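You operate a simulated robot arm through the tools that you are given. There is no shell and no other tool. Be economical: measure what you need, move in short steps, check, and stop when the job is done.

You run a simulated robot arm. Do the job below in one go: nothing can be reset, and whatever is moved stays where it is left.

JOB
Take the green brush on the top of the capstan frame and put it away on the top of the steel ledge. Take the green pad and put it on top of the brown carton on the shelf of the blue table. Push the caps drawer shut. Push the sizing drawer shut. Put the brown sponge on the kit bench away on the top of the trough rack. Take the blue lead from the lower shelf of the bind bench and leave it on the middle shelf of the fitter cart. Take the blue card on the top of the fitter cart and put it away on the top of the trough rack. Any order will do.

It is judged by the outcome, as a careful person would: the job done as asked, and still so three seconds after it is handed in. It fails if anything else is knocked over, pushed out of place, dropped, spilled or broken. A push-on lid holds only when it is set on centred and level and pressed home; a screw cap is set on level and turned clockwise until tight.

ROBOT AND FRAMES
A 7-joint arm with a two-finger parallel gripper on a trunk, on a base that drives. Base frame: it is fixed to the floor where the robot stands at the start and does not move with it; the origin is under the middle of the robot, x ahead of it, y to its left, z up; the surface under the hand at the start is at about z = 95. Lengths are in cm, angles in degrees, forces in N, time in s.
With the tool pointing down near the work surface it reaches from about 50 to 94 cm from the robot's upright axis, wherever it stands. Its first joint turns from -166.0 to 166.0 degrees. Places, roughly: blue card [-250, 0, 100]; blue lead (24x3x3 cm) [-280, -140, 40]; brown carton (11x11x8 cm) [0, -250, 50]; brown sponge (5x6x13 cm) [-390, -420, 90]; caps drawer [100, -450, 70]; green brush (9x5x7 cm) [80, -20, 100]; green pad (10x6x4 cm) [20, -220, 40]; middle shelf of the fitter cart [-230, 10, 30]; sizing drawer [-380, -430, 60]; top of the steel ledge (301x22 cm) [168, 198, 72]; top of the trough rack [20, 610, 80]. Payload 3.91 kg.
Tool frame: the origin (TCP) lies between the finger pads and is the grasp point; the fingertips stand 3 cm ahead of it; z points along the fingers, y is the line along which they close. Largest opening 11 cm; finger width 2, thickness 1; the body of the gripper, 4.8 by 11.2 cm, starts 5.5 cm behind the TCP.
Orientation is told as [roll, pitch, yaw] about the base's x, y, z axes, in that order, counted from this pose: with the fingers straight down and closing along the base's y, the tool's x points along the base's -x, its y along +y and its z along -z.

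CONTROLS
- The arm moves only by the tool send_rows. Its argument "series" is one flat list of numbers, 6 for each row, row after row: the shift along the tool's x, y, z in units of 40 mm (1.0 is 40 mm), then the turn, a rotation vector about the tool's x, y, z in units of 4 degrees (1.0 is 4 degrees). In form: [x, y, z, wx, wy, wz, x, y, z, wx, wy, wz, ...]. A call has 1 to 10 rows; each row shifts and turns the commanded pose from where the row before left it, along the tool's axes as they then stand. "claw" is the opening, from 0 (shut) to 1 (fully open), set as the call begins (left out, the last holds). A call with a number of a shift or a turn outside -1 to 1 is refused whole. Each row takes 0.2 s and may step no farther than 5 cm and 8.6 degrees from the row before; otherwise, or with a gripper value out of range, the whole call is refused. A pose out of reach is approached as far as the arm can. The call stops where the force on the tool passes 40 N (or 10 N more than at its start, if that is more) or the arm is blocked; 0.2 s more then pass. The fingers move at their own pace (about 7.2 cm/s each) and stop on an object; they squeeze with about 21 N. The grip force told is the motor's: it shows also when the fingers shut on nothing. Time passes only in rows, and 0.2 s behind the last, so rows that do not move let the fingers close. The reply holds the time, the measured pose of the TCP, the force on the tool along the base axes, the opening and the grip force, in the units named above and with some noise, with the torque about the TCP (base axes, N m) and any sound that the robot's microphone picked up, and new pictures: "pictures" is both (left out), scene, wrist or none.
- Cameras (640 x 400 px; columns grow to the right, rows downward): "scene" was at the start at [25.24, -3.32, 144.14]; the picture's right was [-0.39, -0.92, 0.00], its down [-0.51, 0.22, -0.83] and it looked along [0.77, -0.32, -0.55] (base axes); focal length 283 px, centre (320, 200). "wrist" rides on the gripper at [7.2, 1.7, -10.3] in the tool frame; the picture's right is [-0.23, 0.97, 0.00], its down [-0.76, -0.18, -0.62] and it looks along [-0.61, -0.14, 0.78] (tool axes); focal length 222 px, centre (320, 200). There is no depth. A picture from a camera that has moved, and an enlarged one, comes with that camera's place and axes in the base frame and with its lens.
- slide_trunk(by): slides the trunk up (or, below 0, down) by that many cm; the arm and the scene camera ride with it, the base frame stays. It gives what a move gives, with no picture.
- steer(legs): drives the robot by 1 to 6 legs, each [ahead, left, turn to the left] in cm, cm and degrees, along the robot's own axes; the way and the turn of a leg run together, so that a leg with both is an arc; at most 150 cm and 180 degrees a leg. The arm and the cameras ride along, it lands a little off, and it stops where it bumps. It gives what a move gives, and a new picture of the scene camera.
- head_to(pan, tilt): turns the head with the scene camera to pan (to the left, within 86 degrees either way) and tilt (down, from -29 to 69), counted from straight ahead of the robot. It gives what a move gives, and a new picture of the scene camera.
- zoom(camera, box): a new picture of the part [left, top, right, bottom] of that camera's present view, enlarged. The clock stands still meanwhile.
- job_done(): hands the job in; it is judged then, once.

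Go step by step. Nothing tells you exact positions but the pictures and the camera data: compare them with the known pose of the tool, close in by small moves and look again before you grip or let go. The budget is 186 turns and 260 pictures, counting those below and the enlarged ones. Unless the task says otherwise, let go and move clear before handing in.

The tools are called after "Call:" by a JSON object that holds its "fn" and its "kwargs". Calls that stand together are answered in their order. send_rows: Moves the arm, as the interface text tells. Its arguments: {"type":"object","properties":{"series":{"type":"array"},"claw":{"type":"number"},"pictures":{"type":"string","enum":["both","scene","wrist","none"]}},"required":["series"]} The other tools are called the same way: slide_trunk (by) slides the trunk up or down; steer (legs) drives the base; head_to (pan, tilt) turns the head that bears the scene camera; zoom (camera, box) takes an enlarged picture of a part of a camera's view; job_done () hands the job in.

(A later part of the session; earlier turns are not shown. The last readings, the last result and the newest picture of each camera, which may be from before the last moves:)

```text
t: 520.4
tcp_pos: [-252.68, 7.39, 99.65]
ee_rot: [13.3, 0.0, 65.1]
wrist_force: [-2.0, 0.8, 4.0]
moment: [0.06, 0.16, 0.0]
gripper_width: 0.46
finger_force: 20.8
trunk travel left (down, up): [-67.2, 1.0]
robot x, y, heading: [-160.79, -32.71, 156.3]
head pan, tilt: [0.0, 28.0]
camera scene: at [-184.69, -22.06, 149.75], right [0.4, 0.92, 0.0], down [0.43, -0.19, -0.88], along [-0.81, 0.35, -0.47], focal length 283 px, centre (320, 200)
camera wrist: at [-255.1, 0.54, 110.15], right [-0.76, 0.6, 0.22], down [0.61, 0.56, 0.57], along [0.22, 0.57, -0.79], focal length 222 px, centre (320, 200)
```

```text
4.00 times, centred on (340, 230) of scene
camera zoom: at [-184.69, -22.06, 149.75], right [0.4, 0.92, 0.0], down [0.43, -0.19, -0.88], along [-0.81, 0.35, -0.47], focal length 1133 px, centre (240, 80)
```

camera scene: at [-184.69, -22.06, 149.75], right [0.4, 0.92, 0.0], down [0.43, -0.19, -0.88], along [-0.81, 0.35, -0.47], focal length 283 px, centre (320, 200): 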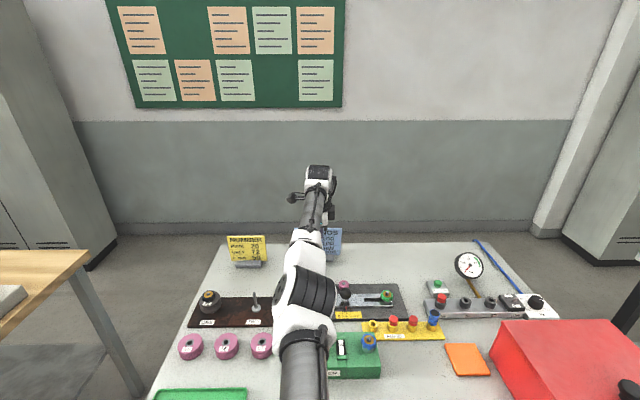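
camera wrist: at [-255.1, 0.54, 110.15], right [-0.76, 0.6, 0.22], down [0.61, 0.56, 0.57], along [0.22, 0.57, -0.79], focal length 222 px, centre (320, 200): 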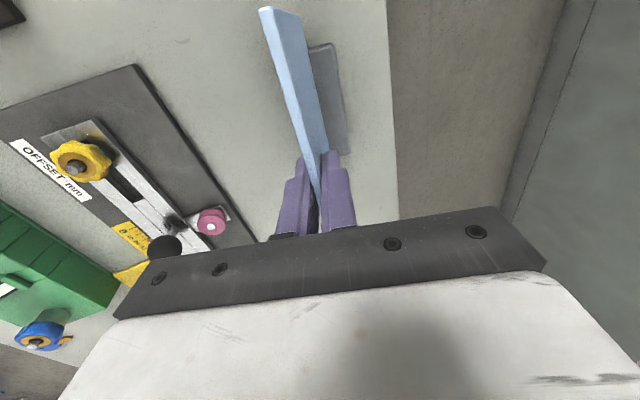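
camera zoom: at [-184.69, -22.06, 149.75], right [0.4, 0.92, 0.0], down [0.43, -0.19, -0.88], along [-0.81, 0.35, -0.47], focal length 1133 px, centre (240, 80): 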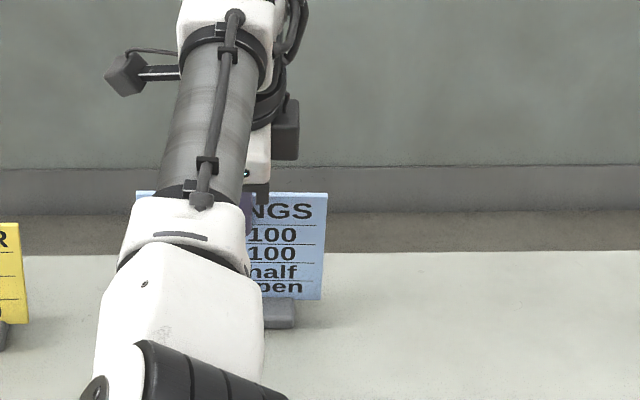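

The card aligned itself with the pads. I lift along the tool axis.

Call:
{"fn": "send_rows", "kwargs": {"series": [0, 0, -0.25, 0, 0, 0, 0, 0, -0.5, 0, 0, 0, 0, 0, -0.6, 0, 0, 0, 0, 0, -0.6, 0, 0, 0, 0, 0, -0.6, 0, 0, 0], "pictures": "both"}}

```text
t: 521.6
tcp_pos: [-250.77, 6.33, 109.37]
ee_rot: [13.3, 0.1, 65.2]
wrist_force: [0.0, 0.2, -1.2]
moment: [-0.02, -0.01, -0.02]
gripper_width: 0.44
finger_force: 21.4
trunk travel left (down, up): [-67.2, 1.0]
robot x, y, heading: [-160.88, -32.91, 156.3]
head pan, tilt: [0.0, 28.0]
camera scene: at [-184.7, -22.05, 149.74], right [0.4, 0.92, 0.0], down [0.43, -0.19, -0.88], along [-0.81, 0.35, -0.47], focal length 283 px, centre (320, 200)
camera wrist: at [-253.07, -0.42, 119.9], right [-0.76, 0.6, 0.22], down [0.61, 0.56, 0.57], along [0.22, 0.57, -0.79], focal length 222 px, centre (320, 200)
```

scene: 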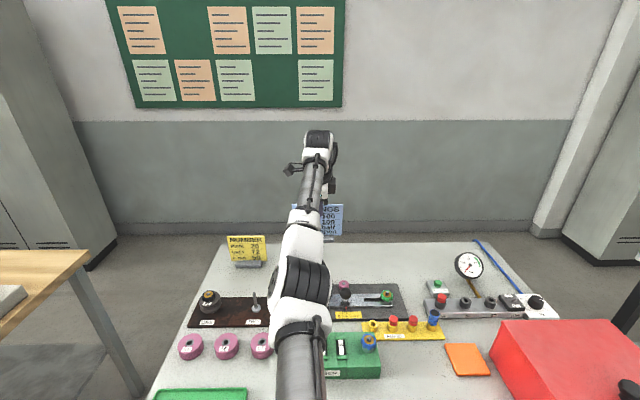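
wrist: 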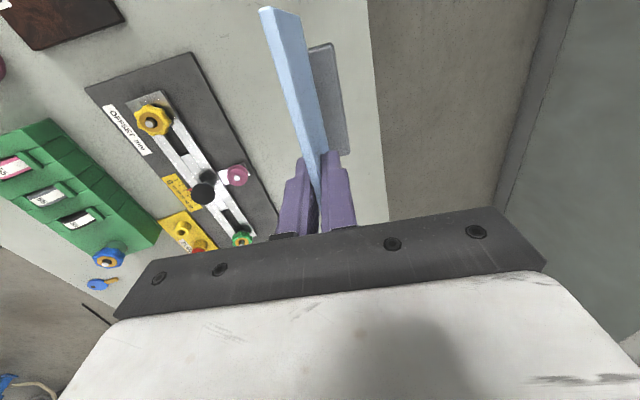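

Call:
{"fn": "send_rows", "kwargs": {"series": [0, -0.3, -0.8, 0, 0, 0, 0, -0.3, -0.8, 0, 0, 0], "pictures": "none"}}

Call:
{"fn": "steer", "kwargs": {"legs": [[-65, 0, 0]]}}

Call:
{"fn": "zoom", "kwargs": {"camera": "scene", "box": [220, 150, 460, 300]}}

```text
t: 522.2
tcp_pos: [-247.25, 4.44, 115.28]
ee_rot: [13.2, 0.1, 65.2]
wrist_force: [-0.2, -0.4, -0.7]
moment: [-0.01, -0.03, -0.02]
gripper_width: 0.42
finger_force: 20.8
trunk travel left (down, up): [-67.2, 1.0]
robot x, y, heading: [-160.78, -32.99, 156.6]
head pan, tilt: [0.0, 28.0]
```

```text
t: 525.9
tcp_pos: [-187.22, -22.22, 115.23]
ee_rot: [13.2, 0.0, 65.7]
wrist_force: [0.9, 0.2, 0.1]
moment: [-0.04, 0.02, -0.01]
gripper_width: 0.45
finger_force: 21.1
trunk travel left (down, up): [-67.2, 1.0]
robot x, y, heading: [-100.12, -58.47, 157.0]
head pan, tilt: [0.0, 28.0]
camera scene: at [-124.37, -48.31, 149.74], right [0.39, 0.92, 0.0], down [0.43, -0.18, -0.88], along [-0.81, 0.35, -0.47], focal length 283 px, centre (320, 200)
```

scene: 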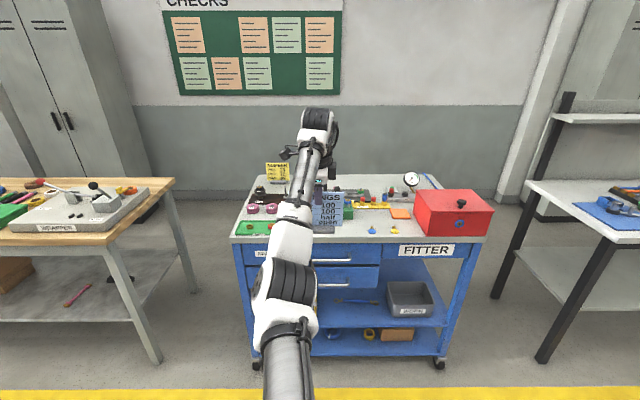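

```text
2.67 times, centred on (340, 225) of scene
camera zoom: at [-124.37, -48.31, 149.74], right [0.39, 0.92, 0.0], down [0.43, -0.18, -0.88], along [-0.81, 0.35, -0.47], focal length 755 px, centre (267, 133)
```

zoom: 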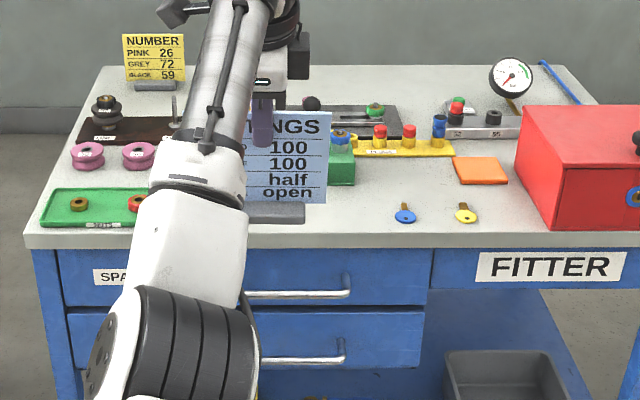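

Card free and all else undisturbed. I draw the arm in and drive up the aisle to the trough rack.

Call:
{"fn": "send_rows", "kwargs": {"series": [0, -0.83, -0.2, 0, 0, 0, 0, -0.83, -0.2, 0, 0, 0, 0, -0.83, -0.2, 0, 0, 0, 0, -0.83, -0.2, 0, 0, 0, 0, -0.83, -0.2, 0, 0, 0, 0, -0.83, -0.2, 0, 0, 0], "pictures": "none"}}

Call:
{"fn": "steer", "kwargs": {"legs": [[0, 0, -90], [100, 16, 0], [150, 0, 0], [150, 0, 0], [150, 0, 0]]}}

```text
t: 527.3
tcp_pos: [-168.59, -30.75, 115.18]
ee_rot: [13.2, 0.0, 65.7]
wrist_force: [-0.2, 0.4, 0.1]
moment: [0.0, 0.0, 0.01]
gripper_width: 0.46
finger_force: 20.8
trunk travel left (down, up): [-67.2, 1.0]
robot x, y, heading: [-100.14, -58.59, 157.0]
head pan, tilt: [0.0, 28.0]
```

```text
t: 557.6
tcp_pos: [122.86, 525.03, 115.13]
ee_rot: [13.2, 0.0, -22.7]
wrist_force: [-0.4, 0.1, -1.2]
moment: [0.0, -0.02, 0.01]
gripper_width: 0.43
finger_force: 20.8
trunk travel left (down, up): [-67.2, 1.0]
robot x, y, heading: [96.63, 456.11, 68.5]
head pan, tilt: [0.0, 28.0]
camera scene: at [106.45, 480.51, 149.73], right [0.93, -0.37, 0.0], down [-0.17, -0.44, -0.88], along [0.32, 0.82, -0.47], focal length 283 px, centre (320, 200)
```

scene: 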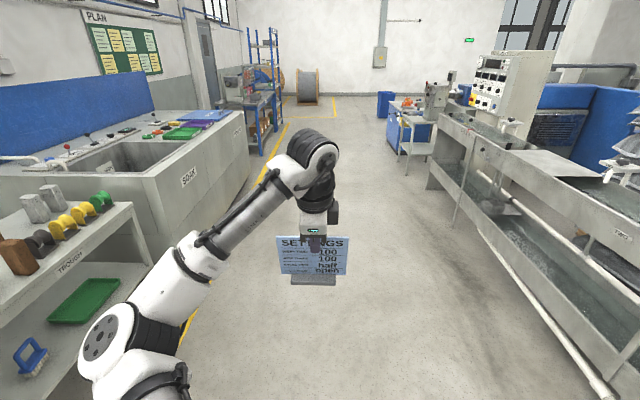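

I drive level with the rack's right half and turn to face it.

Call:
{"fn": "steer", "kwargs": {"legs": [[120, 0, 0], [0, 0, 88.5]]}}

Call:
{"fn": "send_rows", "kwargs": {"series": [0, 0, 0, 1, 0, 0, 0, 0, 0, 1, 0, 0, 0, 0, 0, 1, 0, 0, 0, 0, 0, 1, 0, 0, 0, 0, 0, 1, 0, 0, 0, 0, 0, 1, 0, 0], "pictures": "both"}}

```text
t: 567.6
tcp_pos: [71.42, 593.61, 115.22]
ee_rot: [13.2, 0.1, 68.0]
wrist_force: [-0.2, -0.1, -0.7]
moment: [0.02, -0.01, 0.01]
gripper_width: 0.44
finger_force: 21.3
trunk travel left (down, up): [-67.2, 1.0]
robot x, y, heading: [140.56, 568.64, 159.2]
head pan, tilt: [0.0, 28.0]
camera scene: at [116.33, 577.86, 149.73], right [0.35, 0.94, 0.0], down [0.44, -0.17, -0.88], along [-0.83, 0.31, -0.47], focal length 283 px, centre (320, 200)
```

scene: 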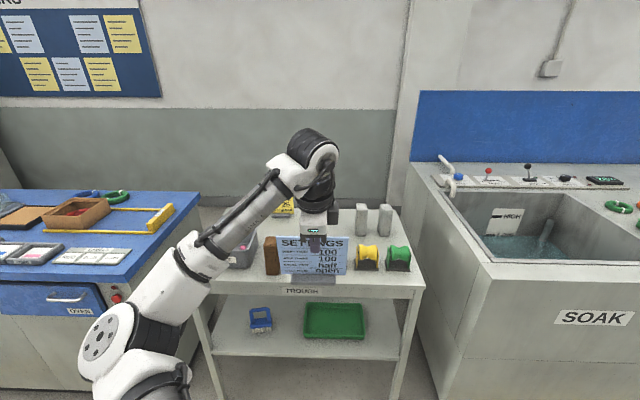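

```text
t: 569.0
tcp_pos: [71.41, 593.76, 115.16]
ee_rot: [-10.8, 0.1, 67.9]
wrist_force: [0.1, -0.1, 0.3]
moment: [-0.01, -0.02, 0.0]
gripper_width: 0.41
finger_force: 21.0
trunk travel left (down, up): [-67.2, 1.0]
robot x, y, heading: [140.8, 568.7, 159.3]
head pan, tilt: [0.0, 28.0]
camera scene: at [116.33, 577.88, 149.73], right [0.35, 0.94, 0.0], down [0.44, -0.17, -0.88], along [-0.83, 0.31, -0.47], focal length 283 px, centre (320, 200)
camera wrist: at [65.31, 588.41, 125.03], right [-0.8, 0.57, -0.18], down [0.34, 0.68, 0.65], along [0.49, 0.46, -0.74], focal length 222 px, centre (320, 200)
```

scene: 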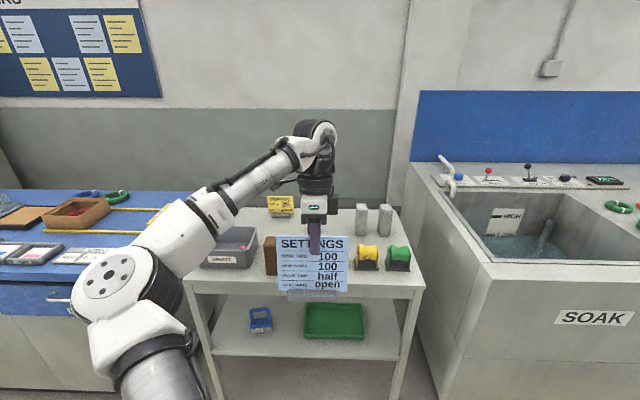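
wrist: 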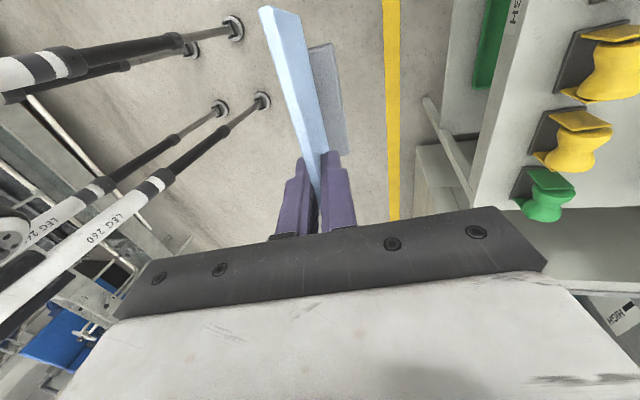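

Call:
{"fn": "zoom", "kwargs": {"camera": "scene", "box": [250, 190, 390, 310]}}

Call:
{"fn": "zoom", "kwargs": {"camera": "wrist", "box": [220, 0, 400, 210]}}

```text
3.33 times, centred on (320, 250) of scene
camera zoom: at [116.33, 577.88, 149.73], right [0.35, 0.94, 0.0], down [0.44, -0.17, -0.88], along [-0.83, 0.31, -0.47], focal length 944 px, centre (320, 33)
```

zoom: 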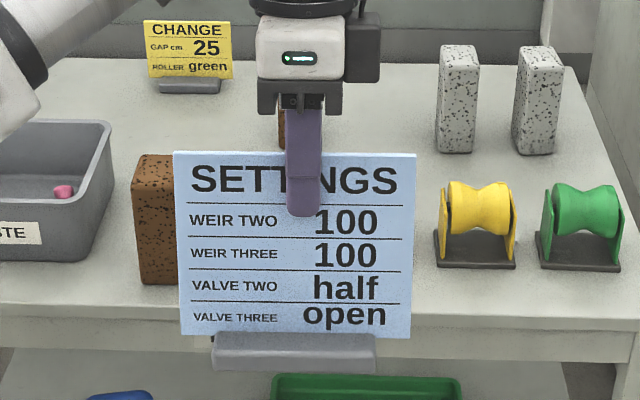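

```text
1.90 times, centred on (310, 105) of wrist
camera zoom: at [65.31, 588.41, 125.03], right [-0.8, 0.57, -0.18], down [0.34, 0.68, 0.65], along [0.49, 0.46, -0.74], focal length 423 px, centre (339, 381)
```

zoom: 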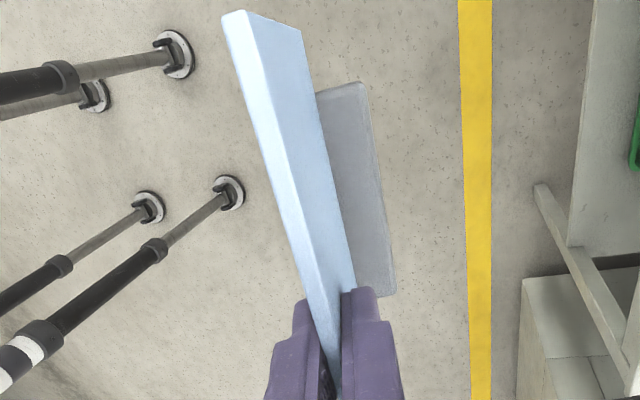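

The card hangs aligned with the fingers. I trim the tilt, square the heading and drive in over the rack.

Call:
{"fn": "send_rows", "kwargs": {"series": [0, 0, 0, 0.5, 0, 0], "pictures": "none"}}

Call:
{"fn": "steer", "kwargs": {"legs": [[0, 0, -2.3], [33, -2.5, 0]]}}

Call:
{"fn": "zoom", "kwargs": {"camera": "scene", "box": [200, 180, 440, 330]}}

```text
t: 569.4
tcp_pos: [71.48, 593.75, 115.17]
ee_rot: [-12.8, 0.1, 67.9]
wrist_force: [0.1, -0.4, -1.1]
moment: [0.01, 0.03, -0.03]
gripper_width: 0.43
finger_force: 21.3
trunk travel left (down, up): [-67.2, 1.0]
robot x, y, heading: [140.44, 568.87, 159.2]
head pan, tilt: [0.0, 28.0]
```

```text
t: 572.0
tcp_pos: [42.9, 611.72, 115.05]
ee_rot: [-12.8, 0.0, 65.7]
wrist_force: [-0.2, 0.1, -0.7]
moment: [-0.02, -0.01, -0.05]
gripper_width: 0.44
finger_force: 21.0
trunk travel left (down, up): [-67.2, 1.0]
robot x, y, heading: [111.48, 583.92, 157.0]
head pan, tilt: [0.0, 28.0]
camera scene: at [87.08, 594.13, 149.71], right [0.39, 0.92, 0.0], down [0.43, -0.18, -0.88], along [-0.81, 0.35, -0.47], focal length 283 px, centre (320, 200)
```

scene: 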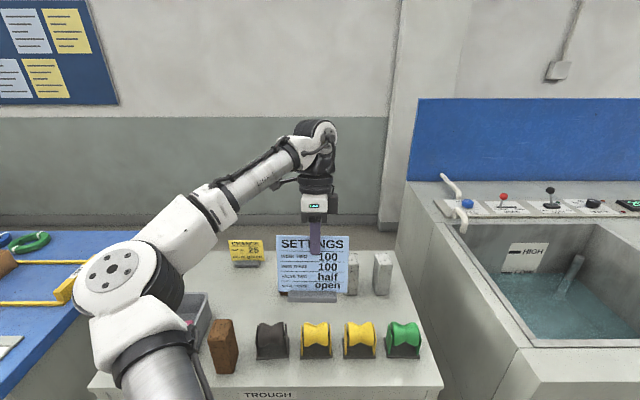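

```text
2.67 times, centred on (320, 255) of scene
camera zoom: at [87.08, 594.13, 149.71], right [0.39, 0.92, 0.0], down [0.43, -0.18, -0.88], along [-0.81, 0.35, -0.47], focal length 755 px, centre (320, 53)
```

zoom: 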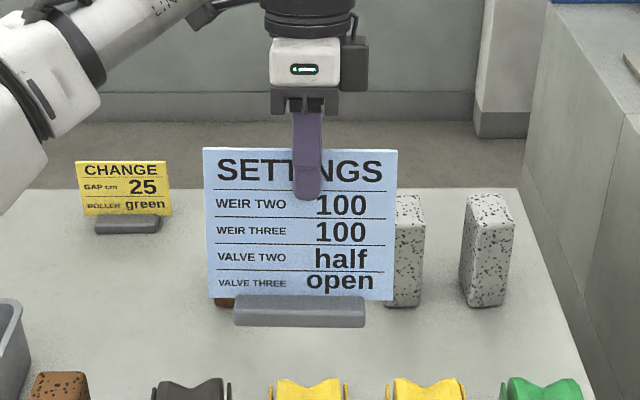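

Call:
{"fn": "send_rows", "kwargs": {"series": [0, 0.865, -0.197, 0, 0, 0, 0, 0.865, -0.197, 0, 0, 0, 0, 0.865, -0.197, 0, 0, 0, 0, 0.865, -0.197, 0, 0, 0], "pictures": "none"}}

Call:
{"fn": "send_rows", "kwargs": {"series": [0, 0.2, 0.88, 0, 0, 0, 0, 0.2, 0.88, 0, 0, 0, 0, 0.2, 0.88, 0, 0, 0, 0, 0.2, 0.88, 0, 0, 0], "pictures": "both"}}

Call:
{"fn": "zoom", "kwargs": {"camera": "scene", "box": [200, 200, 440, 350]}}

```text
t: 573.0
tcp_pos: [29.8, 617.76, 115.23]
ee_rot: [-12.8, 0.1, 65.5]
wrist_force: [-0.5, -0.3, 0.0]
moment: [0.0, 0.05, 0.02]
gripper_width: 0.44
finger_force: 21.0
trunk travel left (down, up): [-67.2, 1.0]
robot x, y, heading: [111.15, 583.64, 157.0]
head pan, tilt: [0.0, 28.0]
```

```text
t: 574.0
tcp_pos: [29.79, 617.42, 100.49]
ee_rot: [-12.8, 0.0, 65.7]
wrist_force: [-0.1, -0.5, -0.2]
moment: [0.03, 0.02, 0.01]
gripper_width: 0.41
finger_force: 21.3
trunk travel left (down, up): [-67.2, 1.0]
robot x, y, heading: [111.08, 583.66, 156.9]
head pan, tilt: [0.0, 28.0]
camera scene: at [87.1, 594.11, 149.73], right [0.39, 0.92, 0.0], down [0.43, -0.18, -0.88], along [-0.81, 0.35, -0.47], focal length 283 px, centre (320, 200)
camera wrist: at [23.19, 612.56, 110.26], right [-0.77, 0.6, -0.22], down [0.35, 0.68, 0.65], along [0.53, 0.43, -0.73], focal length 222 px, centre (320, 200)
```

scene: 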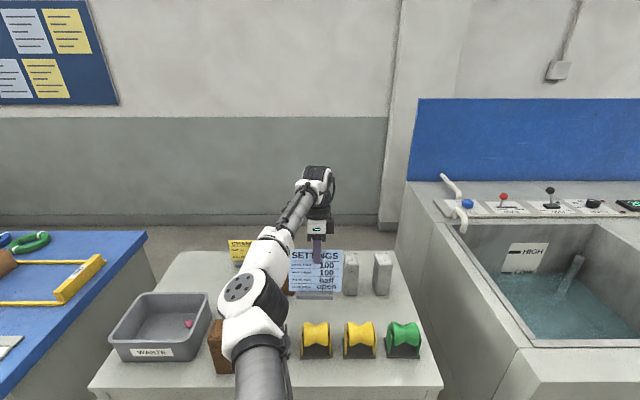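
wrist: 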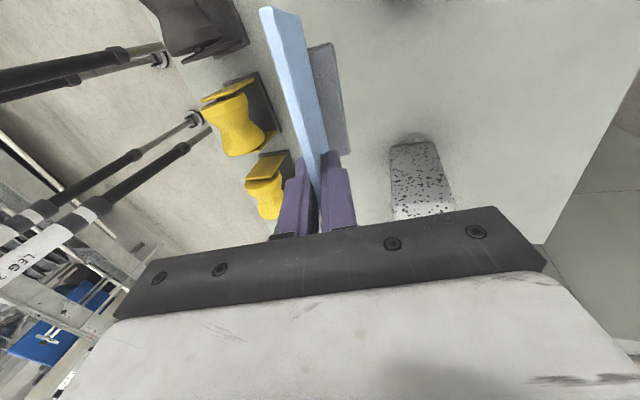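

```text
2.67 times, centred on (320, 275) of scene
camera zoom: at [87.1, 594.11, 149.73], right [0.39, 0.92, 0.0], down [0.43, -0.18, -0.88], along [-0.81, 0.35, -0.47], focal length 755 px, centre (320, 0)
```

zoom: 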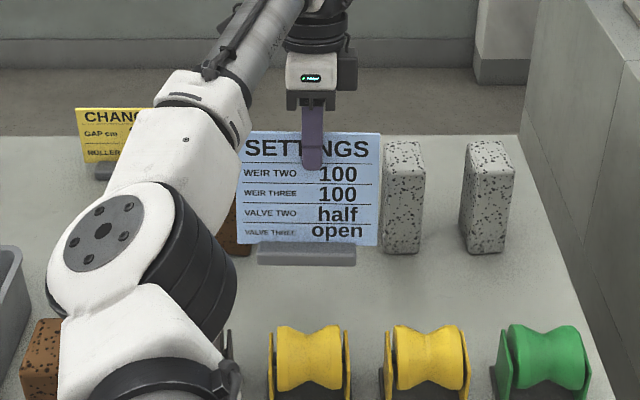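

The elbow hangs near the sponge, so before lowering I raise a bit, shift the base right, and bring the hand back left.

Call:
{"fn": "send_rows", "kwargs": {"series": [0, -0.3, -0.9, 0, 0, 0, 0, -0.3, -0.9, 0, 0, 0], "pictures": "none"}}

Call:
{"fn": "steer", "kwargs": {"legs": [[0, -18, 0]]}}

Call:
{"fn": "send_rows", "kwargs": {"series": [0.9, 0, 0, 0, 0, 0, 0.9, 0, 0, 0, 0, 0, 0.9, 0, 0, 0, 0, 0, 0.9, 0, 0, 0, 0, 0, 0.9, 0, 0, 0, 0, 0], "pictures": "both"}}

Call:
{"fn": "zoom", "kwargs": {"camera": "scene", "box": [160, 200, 400, 350]}}

```text
t: 574.6
tcp_pos: [30.54, 617.39, 108.17]
ee_rot: [-12.8, 0.0, 65.8]
wrist_force: [0.4, 1.0, -0.9]
moment: [0.02, 0.06, 0.05]
gripper_width: 0.44
finger_force: 20.7
trunk travel left (down, up): [-67.2, 1.0]
robot x, y, heading: [111.04, 583.57, 157.1]
head pan, tilt: [0.0, 28.0]
```

```text
t: 576.6
tcp_pos: [37.56, 634.01, 108.31]
ee_rot: [-12.8, -0.1, 65.7]
wrist_force: [0.0, -0.9, -1.4]
moment: [-0.02, 0.0, -0.02]
gripper_width: 0.44
finger_force: 21.3
trunk travel left (down, up): [-67.2, 1.0]
robot x, y, heading: [118.13, 600.25, 157.2]
head pan, tilt: [0.0, 28.0]
camera scene: at [94.18, 610.7, 149.73], right [0.39, 0.92, 0.0], down [0.43, -0.18, -0.88], along [-0.81, 0.34, -0.47], focal length 283 px, centre (320, 200)
```

scene: 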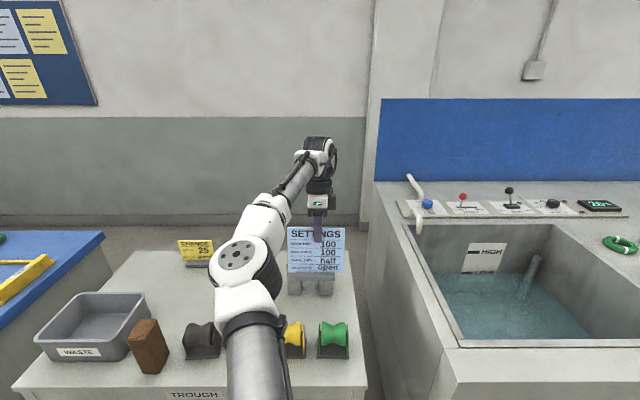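

```text
t: 577.8
tcp_pos: [29.94, 617.63, 108.27]
ee_rot: [-12.9, 0.0, 65.6]
wrist_force: [0.2, 0.7, -0.2]
moment: [0.03, 0.0, 0.01]
gripper_width: 0.44
finger_force: 21.4
trunk travel left (down, up): [-67.2, 1.0]
robot x, y, heading: [117.95, 600.21, 157.1]
head pan, tilt: [0.0, 28.0]
camera scene: at [94.15, 610.67, 149.73], right [0.39, 0.92, 0.0], down [0.43, -0.18, -0.88], along [-0.81, 0.34, -0.47], focal length 283 px, centre (320, 200)
camera wrist: at [23.43, 612.72, 118.12], right [-0.77, 0.6, -0.22], down [0.35, 0.68, 0.65], along [0.53, 0.42, -0.73], focal length 222 px, centre (320, 200)
```

scene: 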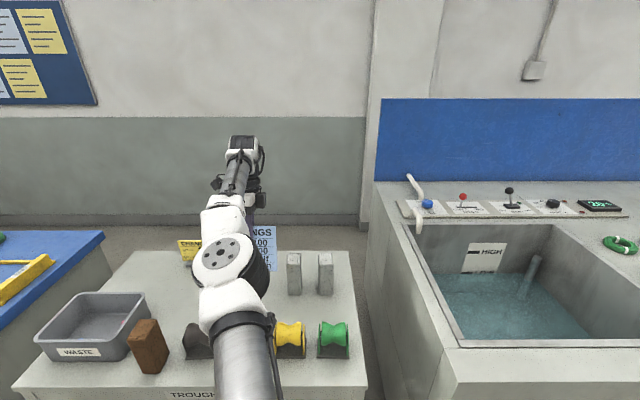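
wrist: 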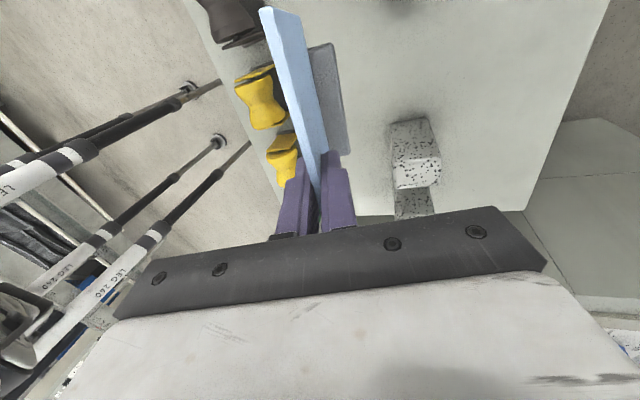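

```text
2.67 times, centred on (280, 275) of scene
camera zoom: at [94.15, 610.67, 149.73], right [0.39, 0.92, 0.0], down [0.43, -0.18, -0.88], along [-0.81, 0.34, -0.47], focal length 755 px, centre (427, 0)
```

zoom: 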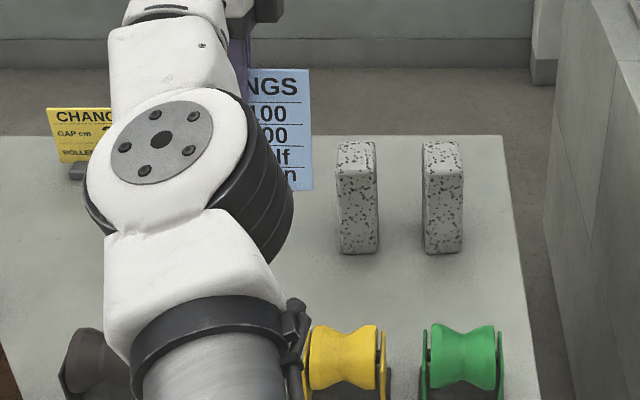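

Call:
{"fn": "send_rows", "kwargs": {"series": [0, 0.18, 0.8, 0, 0, 0, 0, 0.18, 0.8, 0, 0, 0, 0, 0.18, 0.8, 0, 0, 0, 0, 0.15, 0.65, 0, 0, 0], "pictures": "both"}}

Call:
{"fn": "zoom", "kwargs": {"camera": "scene", "box": [160, 200, 400, 350]}}

```text
t: 578.8
tcp_pos: [30.17, 617.67, 95.72]
ee_rot: [-12.8, 0.1, 65.8]
wrist_force: [-0.2, 0.1, -0.9]
moment: [0.02, 0.0, 0.0]
gripper_width: 0.44
finger_force: 20.8
trunk travel left (down, up): [-67.2, 1.0]
robot x, y, heading: [118.37, 600.26, 157.1]
head pan, tilt: [0.0, 28.0]
camera scene: at [94.13, 610.67, 149.73], right [0.39, 0.92, 0.0], down [0.43, -0.18, -0.88], along [-0.81, 0.34, -0.47], focal length 283 px, centre (320, 200)
camera wrist: at [23.52, 612.6, 105.43], right [-0.77, 0.6, -0.22], down [0.35, 0.68, 0.65], along [0.53, 0.43, -0.73], focal length 222 px, centre (320, 200)
```

scene: 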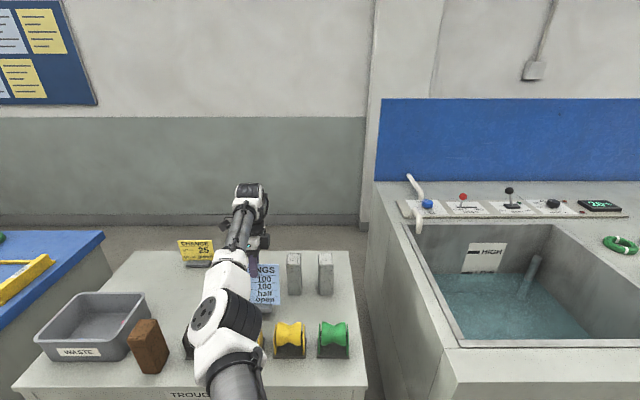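
wrist: 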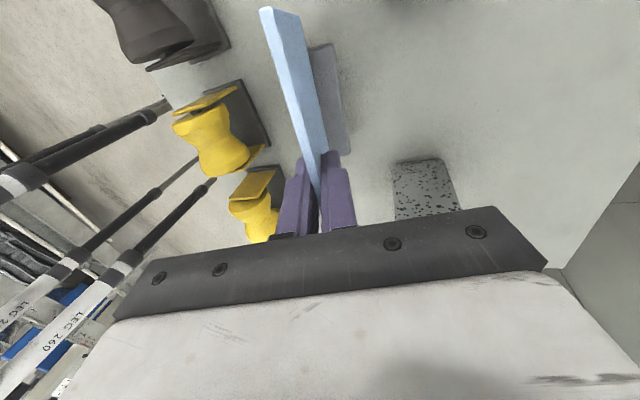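

```text
2.67 times, centred on (280, 275) of scene
camera zoom: at [94.13, 610.67, 149.73], right [0.39, 0.92, 0.0], down [0.43, -0.18, -0.88], along [-0.81, 0.34, -0.47], focal length 755 px, centre (427, 0)
```

zoom: 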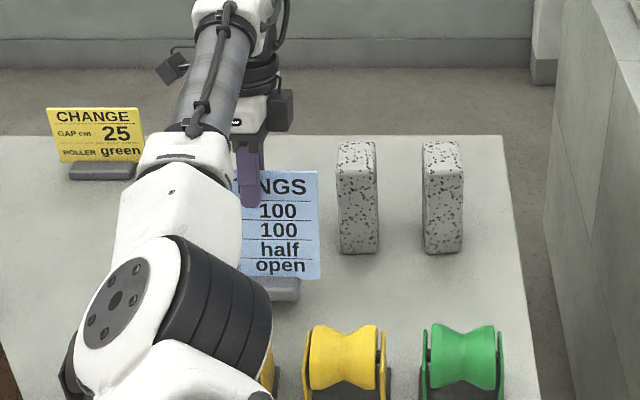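

Call:
{"fn": "send_rows", "kwargs": {"series": [0, 0.03, 0.14, 0, 0, 0, 0, 0.03, 0.14, 0, 0, 0, 0, 0.03, 0.12, 0, 0, 0], "pictures": "none"}}

Call:
{"fn": "send_rows", "kwargs": {"series": [0, 0.02, 0.08, 0, 0, 0, 0, 0.02, 0.08, 0, 0, 0, 0, 0, 0, 0, 0, 0], "pictures": "both"}}

Call:
{"fn": "zoom", "kwargs": {"camera": "scene", "box": [200, 230, 360, 330]}}

```text
t: 579.6
tcp_pos: [30.14, 617.55, 94.03]
ee_rot: [-12.8, 0.1, 65.8]
wrist_force: [-0.5, -0.1, -0.6]
moment: [-0.02, 0.02, 0.0]
gripper_width: 0.45
finger_force: 21.1
trunk travel left (down, up): [-67.2, 1.0]
robot x, y, heading: [118.33, 600.31, 157.2]
head pan, tilt: [0.0, 28.0]
```

```text
t: 580.4
tcp_pos: [30.17, 617.65, 93.66]
ee_rot: [-12.6, 0.1, 65.9]
wrist_force: [-1.0, -1.6, 13.7]
moment: [0.0, 0.04, 0.01]
gripper_width: 0.44
finger_force: 20.6
trunk travel left (down, up): [-67.2, 1.0]
robot x, y, heading: [118.1, 600.3, 157.2]
head pan, tilt: [0.0, 28.0]
camera scene: at [94.31, 610.61, 149.79], right [0.39, 0.92, 0.0], down [0.43, -0.18, -0.88], along [-0.81, 0.34, -0.47], focal length 283 px, centre (320, 200)
camera wrist: at [23.6, 612.64, 103.44], right [-0.77, 0.6, -0.21], down [0.35, 0.68, 0.65], along [0.53, 0.43, -0.73], focal length 222 px, centre (320, 200)
```

scene: 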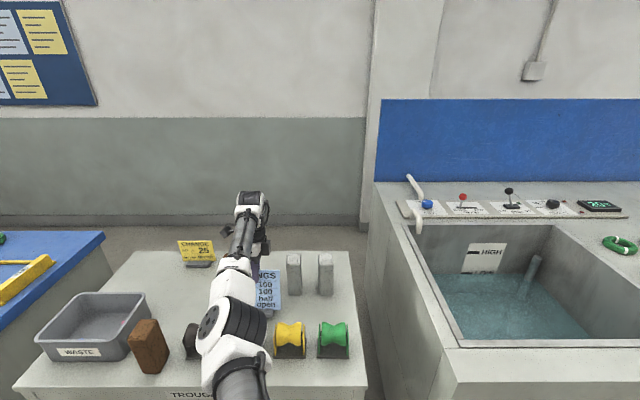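
wrist: 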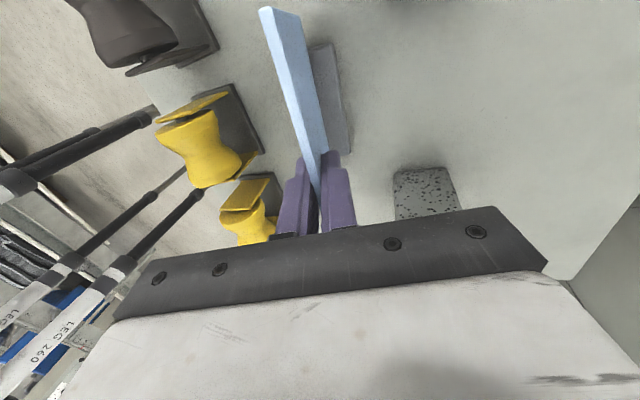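

```text
4.00 times, centred on (280, 280) of scene
camera zoom: at [94.31, 610.61, 149.79], right [0.39, 0.92, 0.0], down [0.43, -0.18, -0.88], along [-0.81, 0.34, -0.47], focal length 1133 px, centre (480, -120)
```

zoom: 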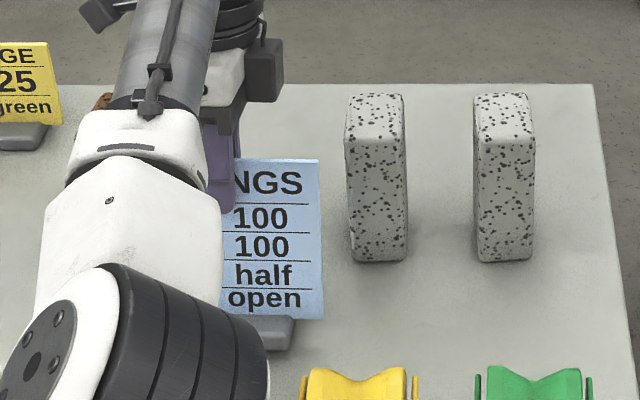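

The base is on the rack with centred contact. I open gently.

Call:
{"fn": "send_rows", "kwargs": {"series": [0, 0, -0.03, 0, 0, 0, 0, 0, 0, 0, 0, 0], "pictures": "none"}}

Call:
{"fn": "send_rows", "kwargs": {"series": [0, 0, 0, 0, 0, 0, 0, 0, 0, 0, 0, 0, 0, 0, 0, 0, 0, 0], "claw": 0.12, "pictures": "wrist"}}

Call:
{"fn": "send_rows", "kwargs": {"series": [0, 0, 0, 0, 0, 0, 0, 0, 0, 0, 0, 0, 0, 0, 0, 0, 0, 0], "claw": 0.4, "pictures": "wrist"}}

```text
t: 581.0
tcp_pos: [30.08, 617.49, 93.65]
ee_rot: [-12.7, 0.0, 65.8]
wrist_force: [-1.2, 0.6, 13.6]
moment: [-0.04, 0.13, 0.01]
gripper_width: 0.42
finger_force: 21.1
trunk travel left (down, up): [-67.2, 1.0]
robot x, y, heading: [118.31, 600.27, 157.5]
head pan, tilt: [0.0, 28.0]
```

```text
t: 581.8
tcp_pos: [30.11, 617.46, 93.6]
ee_rot: [-12.8, 0.0, 65.8]
wrist_force: [-1.0, -0.7, 0.6]
moment: [0.0, -0.02, 0.01]
gripper_width: 1.32
finger_force: 0.0
trunk travel left (down, up): [-67.2, 1.0]
robot x, y, heading: [118.35, 600.22, 157.1]
head pan, tilt: [0.0, 28.0]
camera wrist: at [23.51, 612.63, 103.25], right [-0.77, 0.6, -0.22], down [0.34, 0.68, 0.65], along [0.53, 0.43, -0.73], focal length 222 px, centre (320, 200)
```

wrist: 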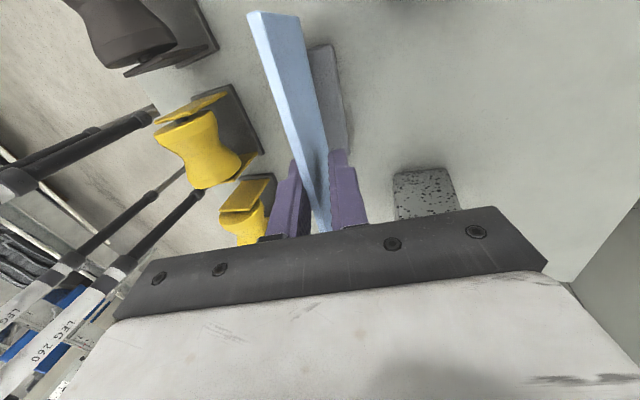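

```text
t: 582.6
tcp_pos: [30.08, 617.56, 93.48]
ee_rot: [-12.8, 0.0, 65.8]
wrist_force: [0.0, 0.2, -0.4]
moment: [0.01, 0.03, 0.03]
gripper_width: 4.42
finger_force: 0.0
trunk travel left (down, up): [-67.2, 1.0]
robot x, y, heading: [118.38, 600.2, 157.3]
head pan, tilt: [0.0, 28.0]
camera wrist: at [23.5, 612.64, 103.26], right [-0.77, 0.6, -0.22], down [0.34, 0.68, 0.65], along [0.53, 0.43, -0.73], focal length 222 px, centre (320, 200)
```

wrist: 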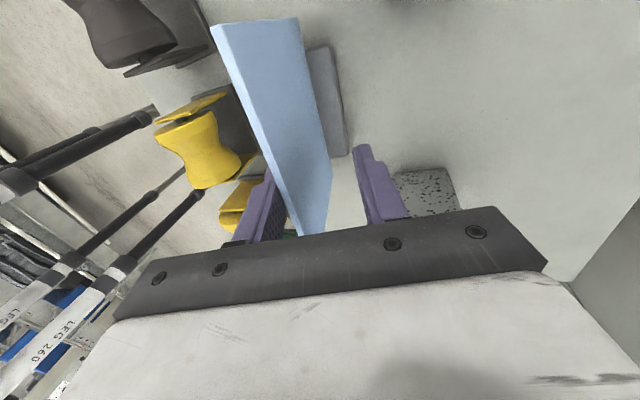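

The card straightened by about 9° when released; it may now stand flat. I open a bit further to check that it stays put.

Call:
{"fn": "send_rows", "kwargs": {"series": [0, 0, 0, 0, 0, 0, 0, 0, 0, 0, 0, 0, 0, 0, 0, 0, 0, 0], "claw": 0.5, "pictures": "wrist"}}

Call:
{"fn": "zoom", "kwargs": {"camera": "scene", "box": [200, 230, 360, 330]}}

```text
t: 583.4
tcp_pos: [30.04, 617.48, 93.46]
ee_rot: [-12.8, 0.1, 65.8]
wrist_force: [0.8, 0.2, -0.5]
moment: [0.0, -0.03, -0.03]
gripper_width: 5.52
finger_force: 0.2
trunk travel left (down, up): [-67.2, 1.0]
robot x, y, heading: [117.98, 600.04, 157.1]
head pan, tilt: [0.0, 28.0]
camera wrist: at [23.5, 612.64, 103.26], right [-0.77, 0.6, -0.22], down [0.34, 0.68, 0.65], along [0.53, 0.43, -0.73], focal length 222 px, centre (320, 200)
```

wrist: 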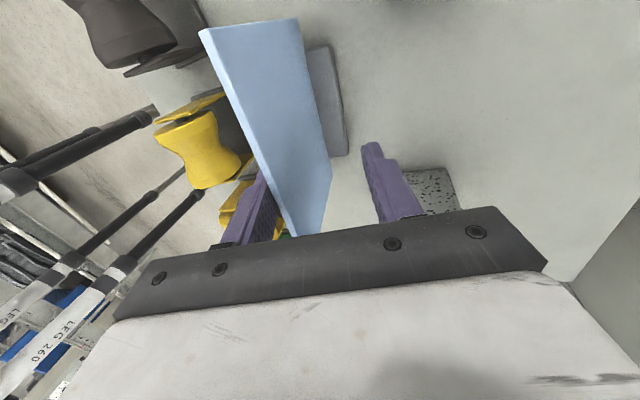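

```text
4.00 times, centred on (280, 280) of scene
camera zoom: at [94.17, 610.65, 149.73], right [0.39, 0.92, 0.0], down [0.43, -0.18, -0.88], along [-0.81, 0.34, -0.47], focal length 1133 px, centre (480, -120)
```

zoom: 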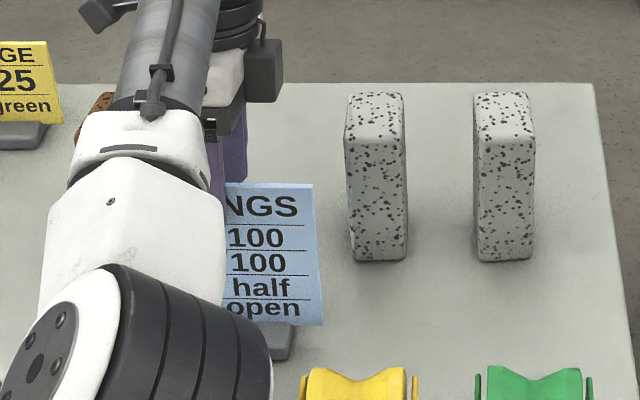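

Call:
{"fn": "send_rows", "kwargs": {"series": [0, 0, 0, 0, 0, 0, 0, 0, 0, 0, 0, 0, 0, 0, 0, 0, 0, 0], "claw": 0.58, "pictures": "wrist"}}

```text
t: 584.2
tcp_pos: [30.02, 617.59, 93.54]
ee_rot: [-12.8, 0.0, 65.8]
wrist_force: [0.2, -1.1, 0.1]
moment: [-0.01, 0.01, 0.0]
gripper_width: 6.36
finger_force: 0.0
trunk travel left (down, up): [-67.2, 1.0]
robot x, y, heading: [118.06, 600.09, 156.8]
head pan, tilt: [0.0, 28.0]
camera wrist: at [23.5, 612.64, 103.26], right [-0.77, 0.6, -0.22], down [0.34, 0.68, 0.65], along [0.53, 0.43, -0.73], focal length 222 px, centre (320, 200)
```

wrist: 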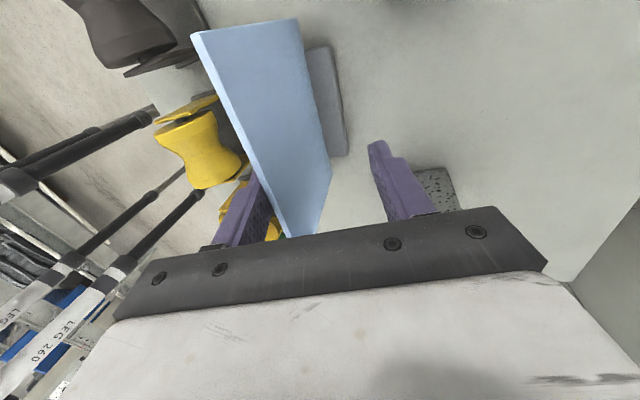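

The card still follows the front finger toward upright, so I keep easing it down with the finger.

Call:
{"fn": "send_rows", "kwargs": {"series": [0, 0, 0, 0, 0, 0, 0, 0, 0, 0, 0, 0, 0, 0, 0, 0, 0, 0], "claw": 0.66, "pictures": "wrist"}}

Call:
{"fn": "send_rows", "kwargs": {"series": [0, 0, 0, 0, 0, 0, 0, 0, 0, 0, 0, 0, 0, 0, 0, 0, 0, 0], "claw": 0.74, "pictures": "wrist"}}

```text
t: 585.0
tcp_pos: [30.09, 617.56, 93.49]
ee_rot: [-12.8, 0.0, 65.7]
wrist_force: [0.7, 0.2, -0.1]
moment: [0.01, 0.01, 0.0]
gripper_width: 7.26
finger_force: 0.1
trunk travel left (down, up): [-67.2, 1.0]
robot x, y, heading: [118.32, 600.23, 156.9]
head pan, tilt: [0.0, 28.0]
no pictures are left
```

```text
t: 585.8
tcp_pos: [30.09, 617.46, 93.58]
ee_rot: [-12.8, 0.0, 65.7]
wrist_force: [0.5, 0.0, 0.6]
moment: [0.01, 0.01, -0.01]
gripper_width: 8.14
finger_force: 0.0
trunk travel left (down, up): [-67.2, 1.0]
robot x, y, heading: [118.04, 600.5, 157.1]
head pan, tilt: [0.0, 28.0]
no pictures are left
```

Pictures are used up, so I go by touch: I re-grip the card (width tells me it is held), lift it, set the tool vertical so the base is level, and set it down again.

Call:
{"fn": "send_rows", "kwargs": {"series": [0, 0, 0, 0, 0, 0, 0, 0, 0, 0, 0, 0, 0, 0, 0, 0, 0, 0, 0, 0, 0, 0, 0, 0, 0, 0, 0, 0, 0, 0], "claw": 0, "pictures": "none"}}

```text
t: 587.0
tcp_pos: [30.11, 617.56, 93.54]
ee_rot: [-12.8, -0.1, 65.8]
wrist_force: [-0.1, -0.3, 0.7]
moment: [-0.02, 0.01, 0.03]
gripper_width: 0.44
finger_force: 21.5
trunk travel left (down, up): [-67.2, 1.0]
robot x, y, heading: [118.31, 600.11, 157.2]
head pan, tilt: [0.0, 28.0]
no pictures are left
```

Call:
{"fn": "send_rows", "kwargs": {"series": [0, -0.17, -0.73, 0, 0, 0, 0, 0, 0, 0, 0, 0, 0, 0, 0, -0.8, 0, 0, 0, 0, 0, -0.8, 0, 0, 0, 0, 0, -0.8, 0, 0, 0, 0, 0, -0.8, 0, 0, 0, 0, 0, 0, 0, 0], "pictures": "none"}}

```text
t: 588.6
tcp_pos: [30.13, 617.52, 96.53]
ee_rot: [0.1, 0.0, 65.7]
wrist_force: [-0.9, -0.3, -1.3]
moment: [0.0, 0.0, -0.01]
gripper_width: 0.44
finger_force: 20.9
trunk travel left (down, up): [-67.2, 1.0]
robot x, y, heading: [118.05, 600.06, 157.2]
head pan, tilt: [0.0, 28.0]
no pictures are left
```

Call:
{"fn": "send_rows", "kwargs": {"series": [0, 0, 0.3, 0, 0, 0, 0, 0, 0.15, 0, 0, 0, 0, 0, 0, 0, 0, 0], "pictures": "none"}}

Call:
{"fn": "send_rows", "kwargs": {"series": [0, 0, 0.07, 0, 0, 0, 0, 0, 0.06, 0, 0, 0, 0, 0, 0, 0, 0, 0], "pictures": "none"}}

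```text
t: 589.4
tcp_pos: [30.22, 617.44, 94.8]
ee_rot: [-0.1, 0.0, 65.8]
wrist_force: [0.2, 0.2, 0.1]
moment: [0.0, 0.03, -0.03]
gripper_width: 0.41
finger_force: 21.0
trunk travel left (down, up): [-67.2, 1.0]
robot x, y, heading: [118.11, 600.51, 157.1]
head pan, tilt: [0.0, 28.0]
no pictures are left
```

```text
t: 590.2
tcp_pos: [30.14, 617.57, 94.17]
ee_rot: [0.0, 0.0, 65.8]
wrist_force: [0.7, 1.1, -0.6]
moment: [-0.02, 0.01, 0.04]
gripper_width: 0.45
finger_force: 20.9
trunk travel left (down, up): [-67.2, 1.0]
robot x, y, heading: [118.33, 600.55, 157.0]
head pan, tilt: [0.0, 28.0]
no pictures are left
```

Call:
{"fn": "send_rows", "kwargs": {"series": [0, 0, 0.06, 0, 0, 0, 0, 0, 0.05, 0, 0, 0, 0, 0, 0, 0, 0, 0], "pictures": "none"}}

```text
t: 591.0
tcp_pos: [30.1, 617.63, 93.72]
ee_rot: [0.1, 0.1, 65.9]
wrist_force: [1.3, 0.2, 0.3]
moment: [-0.03, 0.01, -0.01]
gripper_width: 0.42
finger_force: 20.6
trunk travel left (down, up): [-67.2, 1.0]
robot x, y, heading: [117.84, 600.14, 157.1]
head pan, tilt: [0.0, 28.0]
no pictures are left
```

Call:
{"fn": "send_rows", "kwargs": {"series": [0, 0, 0.05, 0, 0, 0, 0, 0, 0.05, 0, 0, 0, 0, 0, 0, 0, 0, 0], "pictures": "none"}}

```text
t: 591.8
tcp_pos: [30.06, 617.65, 93.27]
ee_rot: [0.1, 0.0, 65.8]
wrist_force: [-0.2, 0.4, -0.9]
moment: [-0.01, -0.02, -0.02]
gripper_width: 0.43
finger_force: 20.7
trunk travel left (down, up): [-67.2, 1.0]
robot x, y, heading: [117.84, 600.02, 157.2]
head pan, tilt: [0.0, 28.0]
no pictures are left
```

Call:
{"fn": "send_rows", "kwargs": {"series": [0, 0, 0.05, 0, 0, 0, 0, 0, 0, 0, 0, 0], "pictures": "none"}}

Call:
{"fn": "send_rows", "kwargs": {"series": [0, 0, 0.05, 0, 0, 0, 0, 0, 0, 0, 0, 0], "pictures": "none"}}

Call:
{"fn": "send_rows", "kwargs": {"series": [0, 0, 0.05, 0, 0, 0, 0, 0, 0, 0, 0, 0], "pictures": "none"}}

```text
t: 592.4
tcp_pos: [30.14, 617.53, 93.29]
ee_rot: [0.1, 0.0, 65.8]
wrist_force: [-1.3, -0.4, 3.3]
moment: [-0.01, 0.02, 0.02]
gripper_width: 0.45
finger_force: 20.9
trunk travel left (down, up): [-67.2, 1.0]
robot x, y, heading: [118.12, 599.69, 157.2]
head pan, tilt: [0.0, 28.0]
no pictures are left
```

```text
t: 593.0
tcp_pos: [30.23, 617.45, 93.22]
ee_rot: [0.2, 0.1, 65.8]
wrist_force: [-3.4, -0.3, 13.6]
moment: [0.01, 0.07, -0.02]
gripper_width: 0.44
finger_force: 21.5
trunk travel left (down, up): [-67.2, 1.0]
robot x, y, heading: [118.04, 600.38, 157.1]
head pan, tilt: [0.0, 28.0]
no pictures are left
```

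```text
t: 593.6
tcp_pos: [30.24, 617.45, 93.06]
ee_rot: [0.4, 0.1, 65.8]
wrist_force: [-6.1, 1.0, 25.3]
moment: [0.0, 0.14, -0.01]
gripper_width: 0.44
finger_force: 20.9
trunk travel left (down, up): [-67.2, 1.0]
robot x, y, heading: [118.03, 600.15, 157.0]
head pan, tilt: [0.0, 28.0]
no pictures are left
```

The contact point sits ~2.6 cm toward the robot: front edge first. I lift, lean the tool back 4°, and touch down again to find level.

Call:
{"fn": "send_rows", "kwargs": {"series": [0, 0, -0.2, 0, 0, 0, 0, 0, -0.1, 1, 0, 0, 0, 0, 0, 0, 0, 0], "pictures": "none"}}

Call:
{"fn": "send_rows", "kwargs": {"series": [0, 0, 0.12, 0, 0, 0, 0, 0, 0.07, 0, 0, 0, 0, 0, 0, 0, 0, 0], "pictures": "none"}}

Call:
{"fn": "send_rows", "kwargs": {"series": [0, 0, 0.06, 0, 0, 0, 0, 0, 0, 0, 0, 0], "pictures": "none"}}

Call:
{"fn": "send_rows", "kwargs": {"series": [0, 0, 0.05, 0, 0, 0, 0, 0, 0, 0, 0, 0], "pictures": "none"}}

```text
t: 594.4
tcp_pos: [30.16, 617.48, 93.89]
ee_rot: [-4.0, 0.0, 65.7]
wrist_force: [0.3, 0.2, -0.1]
moment: [-0.02, -0.02, -0.01]
gripper_width: 0.45
finger_force: 21.2
trunk travel left (down, up): [-67.2, 1.0]
robot x, y, heading: [117.93, 600.81, 157.2]
head pan, tilt: [0.0, 28.0]
no pictures are left
```

```text
t: 595.2
tcp_pos: [30.28, 617.49, 93.22]
ee_rot: [-4.0, 0.0, 65.8]
wrist_force: [-0.8, 0.1, -0.3]
moment: [0.01, -0.01, 0.04]
gripper_width: 0.43
finger_force: 20.8
trunk travel left (down, up): [-67.2, 1.0]
robot x, y, heading: [118.26, 600.45, 156.9]
head pan, tilt: [0.0, 28.0]
no pictures are left
```

```text
t: 595.8
tcp_pos: [30.24, 617.5, 93.25]
ee_rot: [-3.8, 0.0, 65.8]
wrist_force: [0.6, -0.5, 9.2]
moment: [0.06, 0.02, 0.0]
gripper_width: 0.45
finger_force: 21.2
trunk travel left (down, up): [-67.2, 1.0]
robot x, y, heading: [118.4, 600.4, 157.1]
head pan, tilt: [0.0, 28.0]
no pictures are left
```

```text
t: 596.4
tcp_pos: [30.32, 617.4, 93.21]
ee_rot: [-3.6, 0.1, 65.8]
wrist_force: [2.3, 0.2, 20.6]
moment: [0.17, 0.03, 0.0]
gripper_width: 0.44
finger_force: 20.9
trunk travel left (down, up): [-67.2, 1.0]
robot x, y, heading: [118.22, 600.22, 157.0]
head pan, tilt: [0.0, 28.0]
no pictures are left
```

Now the rear edge touches first, so level is about midway. I set the tilt to −2° and set the card down.

Call:
{"fn": "send_rows", "kwargs": {"series": [0, 0, -0.2, 0, 0, 0, 0, 0, 0, -0.48, 0, 0, 0, 0, 0, 0, 0, 0], "pictures": "none"}}

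Call:
{"fn": "send_rows", "kwargs": {"series": [0, 0, 0.12, 0, 0, 0, 0, 0, 0.05, 0, 0, 0, 0, 0, 0, 0, 0, 0], "pictures": "none"}}

Call:
{"fn": "send_rows", "kwargs": {"series": [0, 0, 0.05, 0, 0, 0, 0, 0, 0, 0, 0, 0], "pictures": "none"}}

```text
t: 597.2
tcp_pos: [30.07, 617.45, 93.53]
ee_rot: [-2.1, 0.0, 65.8]
wrist_force: [1.0, -0.3, 0.1]
moment: [0.0, -0.03, -0.04]
gripper_width: 0.43
finger_force: 21.0
trunk travel left (down, up): [-67.2, 1.0]
robot x, y, heading: [118.18, 600.51, 157.2]
head pan, tilt: [0.0, 28.0]
no pictures are left
```

```text
t: 598.0
tcp_pos: [30.42, 617.48, 93.19]
ee_rot: [-1.9, 0.1, 65.9]
wrist_force: [1.3, -2.0, 14.0]
moment: [0.05, 0.03, 0.03]
gripper_width: 0.41
finger_force: 21.0
trunk travel left (down, up): [-67.2, 1.0]
robot x, y, heading: [118.49, 600.44, 157.1]
head pan, tilt: [0.0, 28.0]
no pictures are left
```

```text
t: 598.6
tcp_pos: [30.38, 617.34, 93.15]
ee_rot: [-1.8, 0.1, 65.8]
wrist_force: [3.6, -0.6, 24.1]
moment: [0.09, 0.21, 0.02]
gripper_width: 0.47
finger_force: 20.6
trunk travel left (down, up): [-67.2, 1.0]
robot x, y, heading: [117.94, 600.09, 156.9]
head pan, tilt: [0.0, 28.0]
no pictures are left
```

Near level. I ease the pressure, open, and withdraw straight up.

Call:
{"fn": "send_rows", "kwargs": {"series": [0, 0, -0.04, 0, 0, 0, 0, 0, 0, 0, 0, 0], "pictures": "none"}}

Call:
{"fn": "send_rows", "kwargs": {"series": [0, 0, 0, 0, 0, 0, 0, 0, 0, 0, 0, 0, 0, 0, 0, 0, 0, 0], "claw": 0.15, "pictures": "none"}}

Call:
{"fn": "send_rows", "kwargs": {"series": [0, 0, 0, 0, 0, 0, 0, 0, 0, 0, 0, 0, 0, 0, 0, 0, 0, 0, 0, 0, 0, 0, 0, 0], "claw": 0.55, "pictures": "none"}}

```text
t: 599.2
tcp_pos: [30.25, 617.36, 93.18]
ee_rot: [-1.9, 0.0, 65.8]
wrist_force: [0.4, -1.0, 20.5]
moment: [-0.08, 0.36, -0.05]
gripper_width: 0.43
finger_force: 20.8
trunk travel left (down, up): [-67.2, 1.0]
robot x, y, heading: [118.37, 600.12, 157.2]
head pan, tilt: [0.0, 28.0]
no pictures are left
```

```text
t: 600.0
tcp_pos: [30.26, 617.44, 92.79]
ee_rot: [-2.1, -0.1, 65.9]
wrist_force: [-0.1, 0.1, 0.2]
moment: [-0.03, 0.02, 0.02]
gripper_width: 1.69
finger_force: 0.1
trunk travel left (down, up): [-67.2, 1.0]
robot x, y, heading: [118.16, 600.54, 157.3]
head pan, tilt: [0.0, 28.0]
no pictures are left
```

```text
t: 601.0
tcp_pos: [30.13, 617.4, 92.85]
ee_rot: [-2.1, 0.0, 65.8]
wrist_force: [-0.2, -0.1, 0.9]
moment: [-0.02, -0.03, -0.03]
gripper_width: 6.06
finger_force: 0.0
trunk travel left (down, up): [-67.2, 1.0]
robot x, y, heading: [117.54, 600.21, 157.3]
head pan, tilt: [0.0, 28.0]
no pictures are left
```

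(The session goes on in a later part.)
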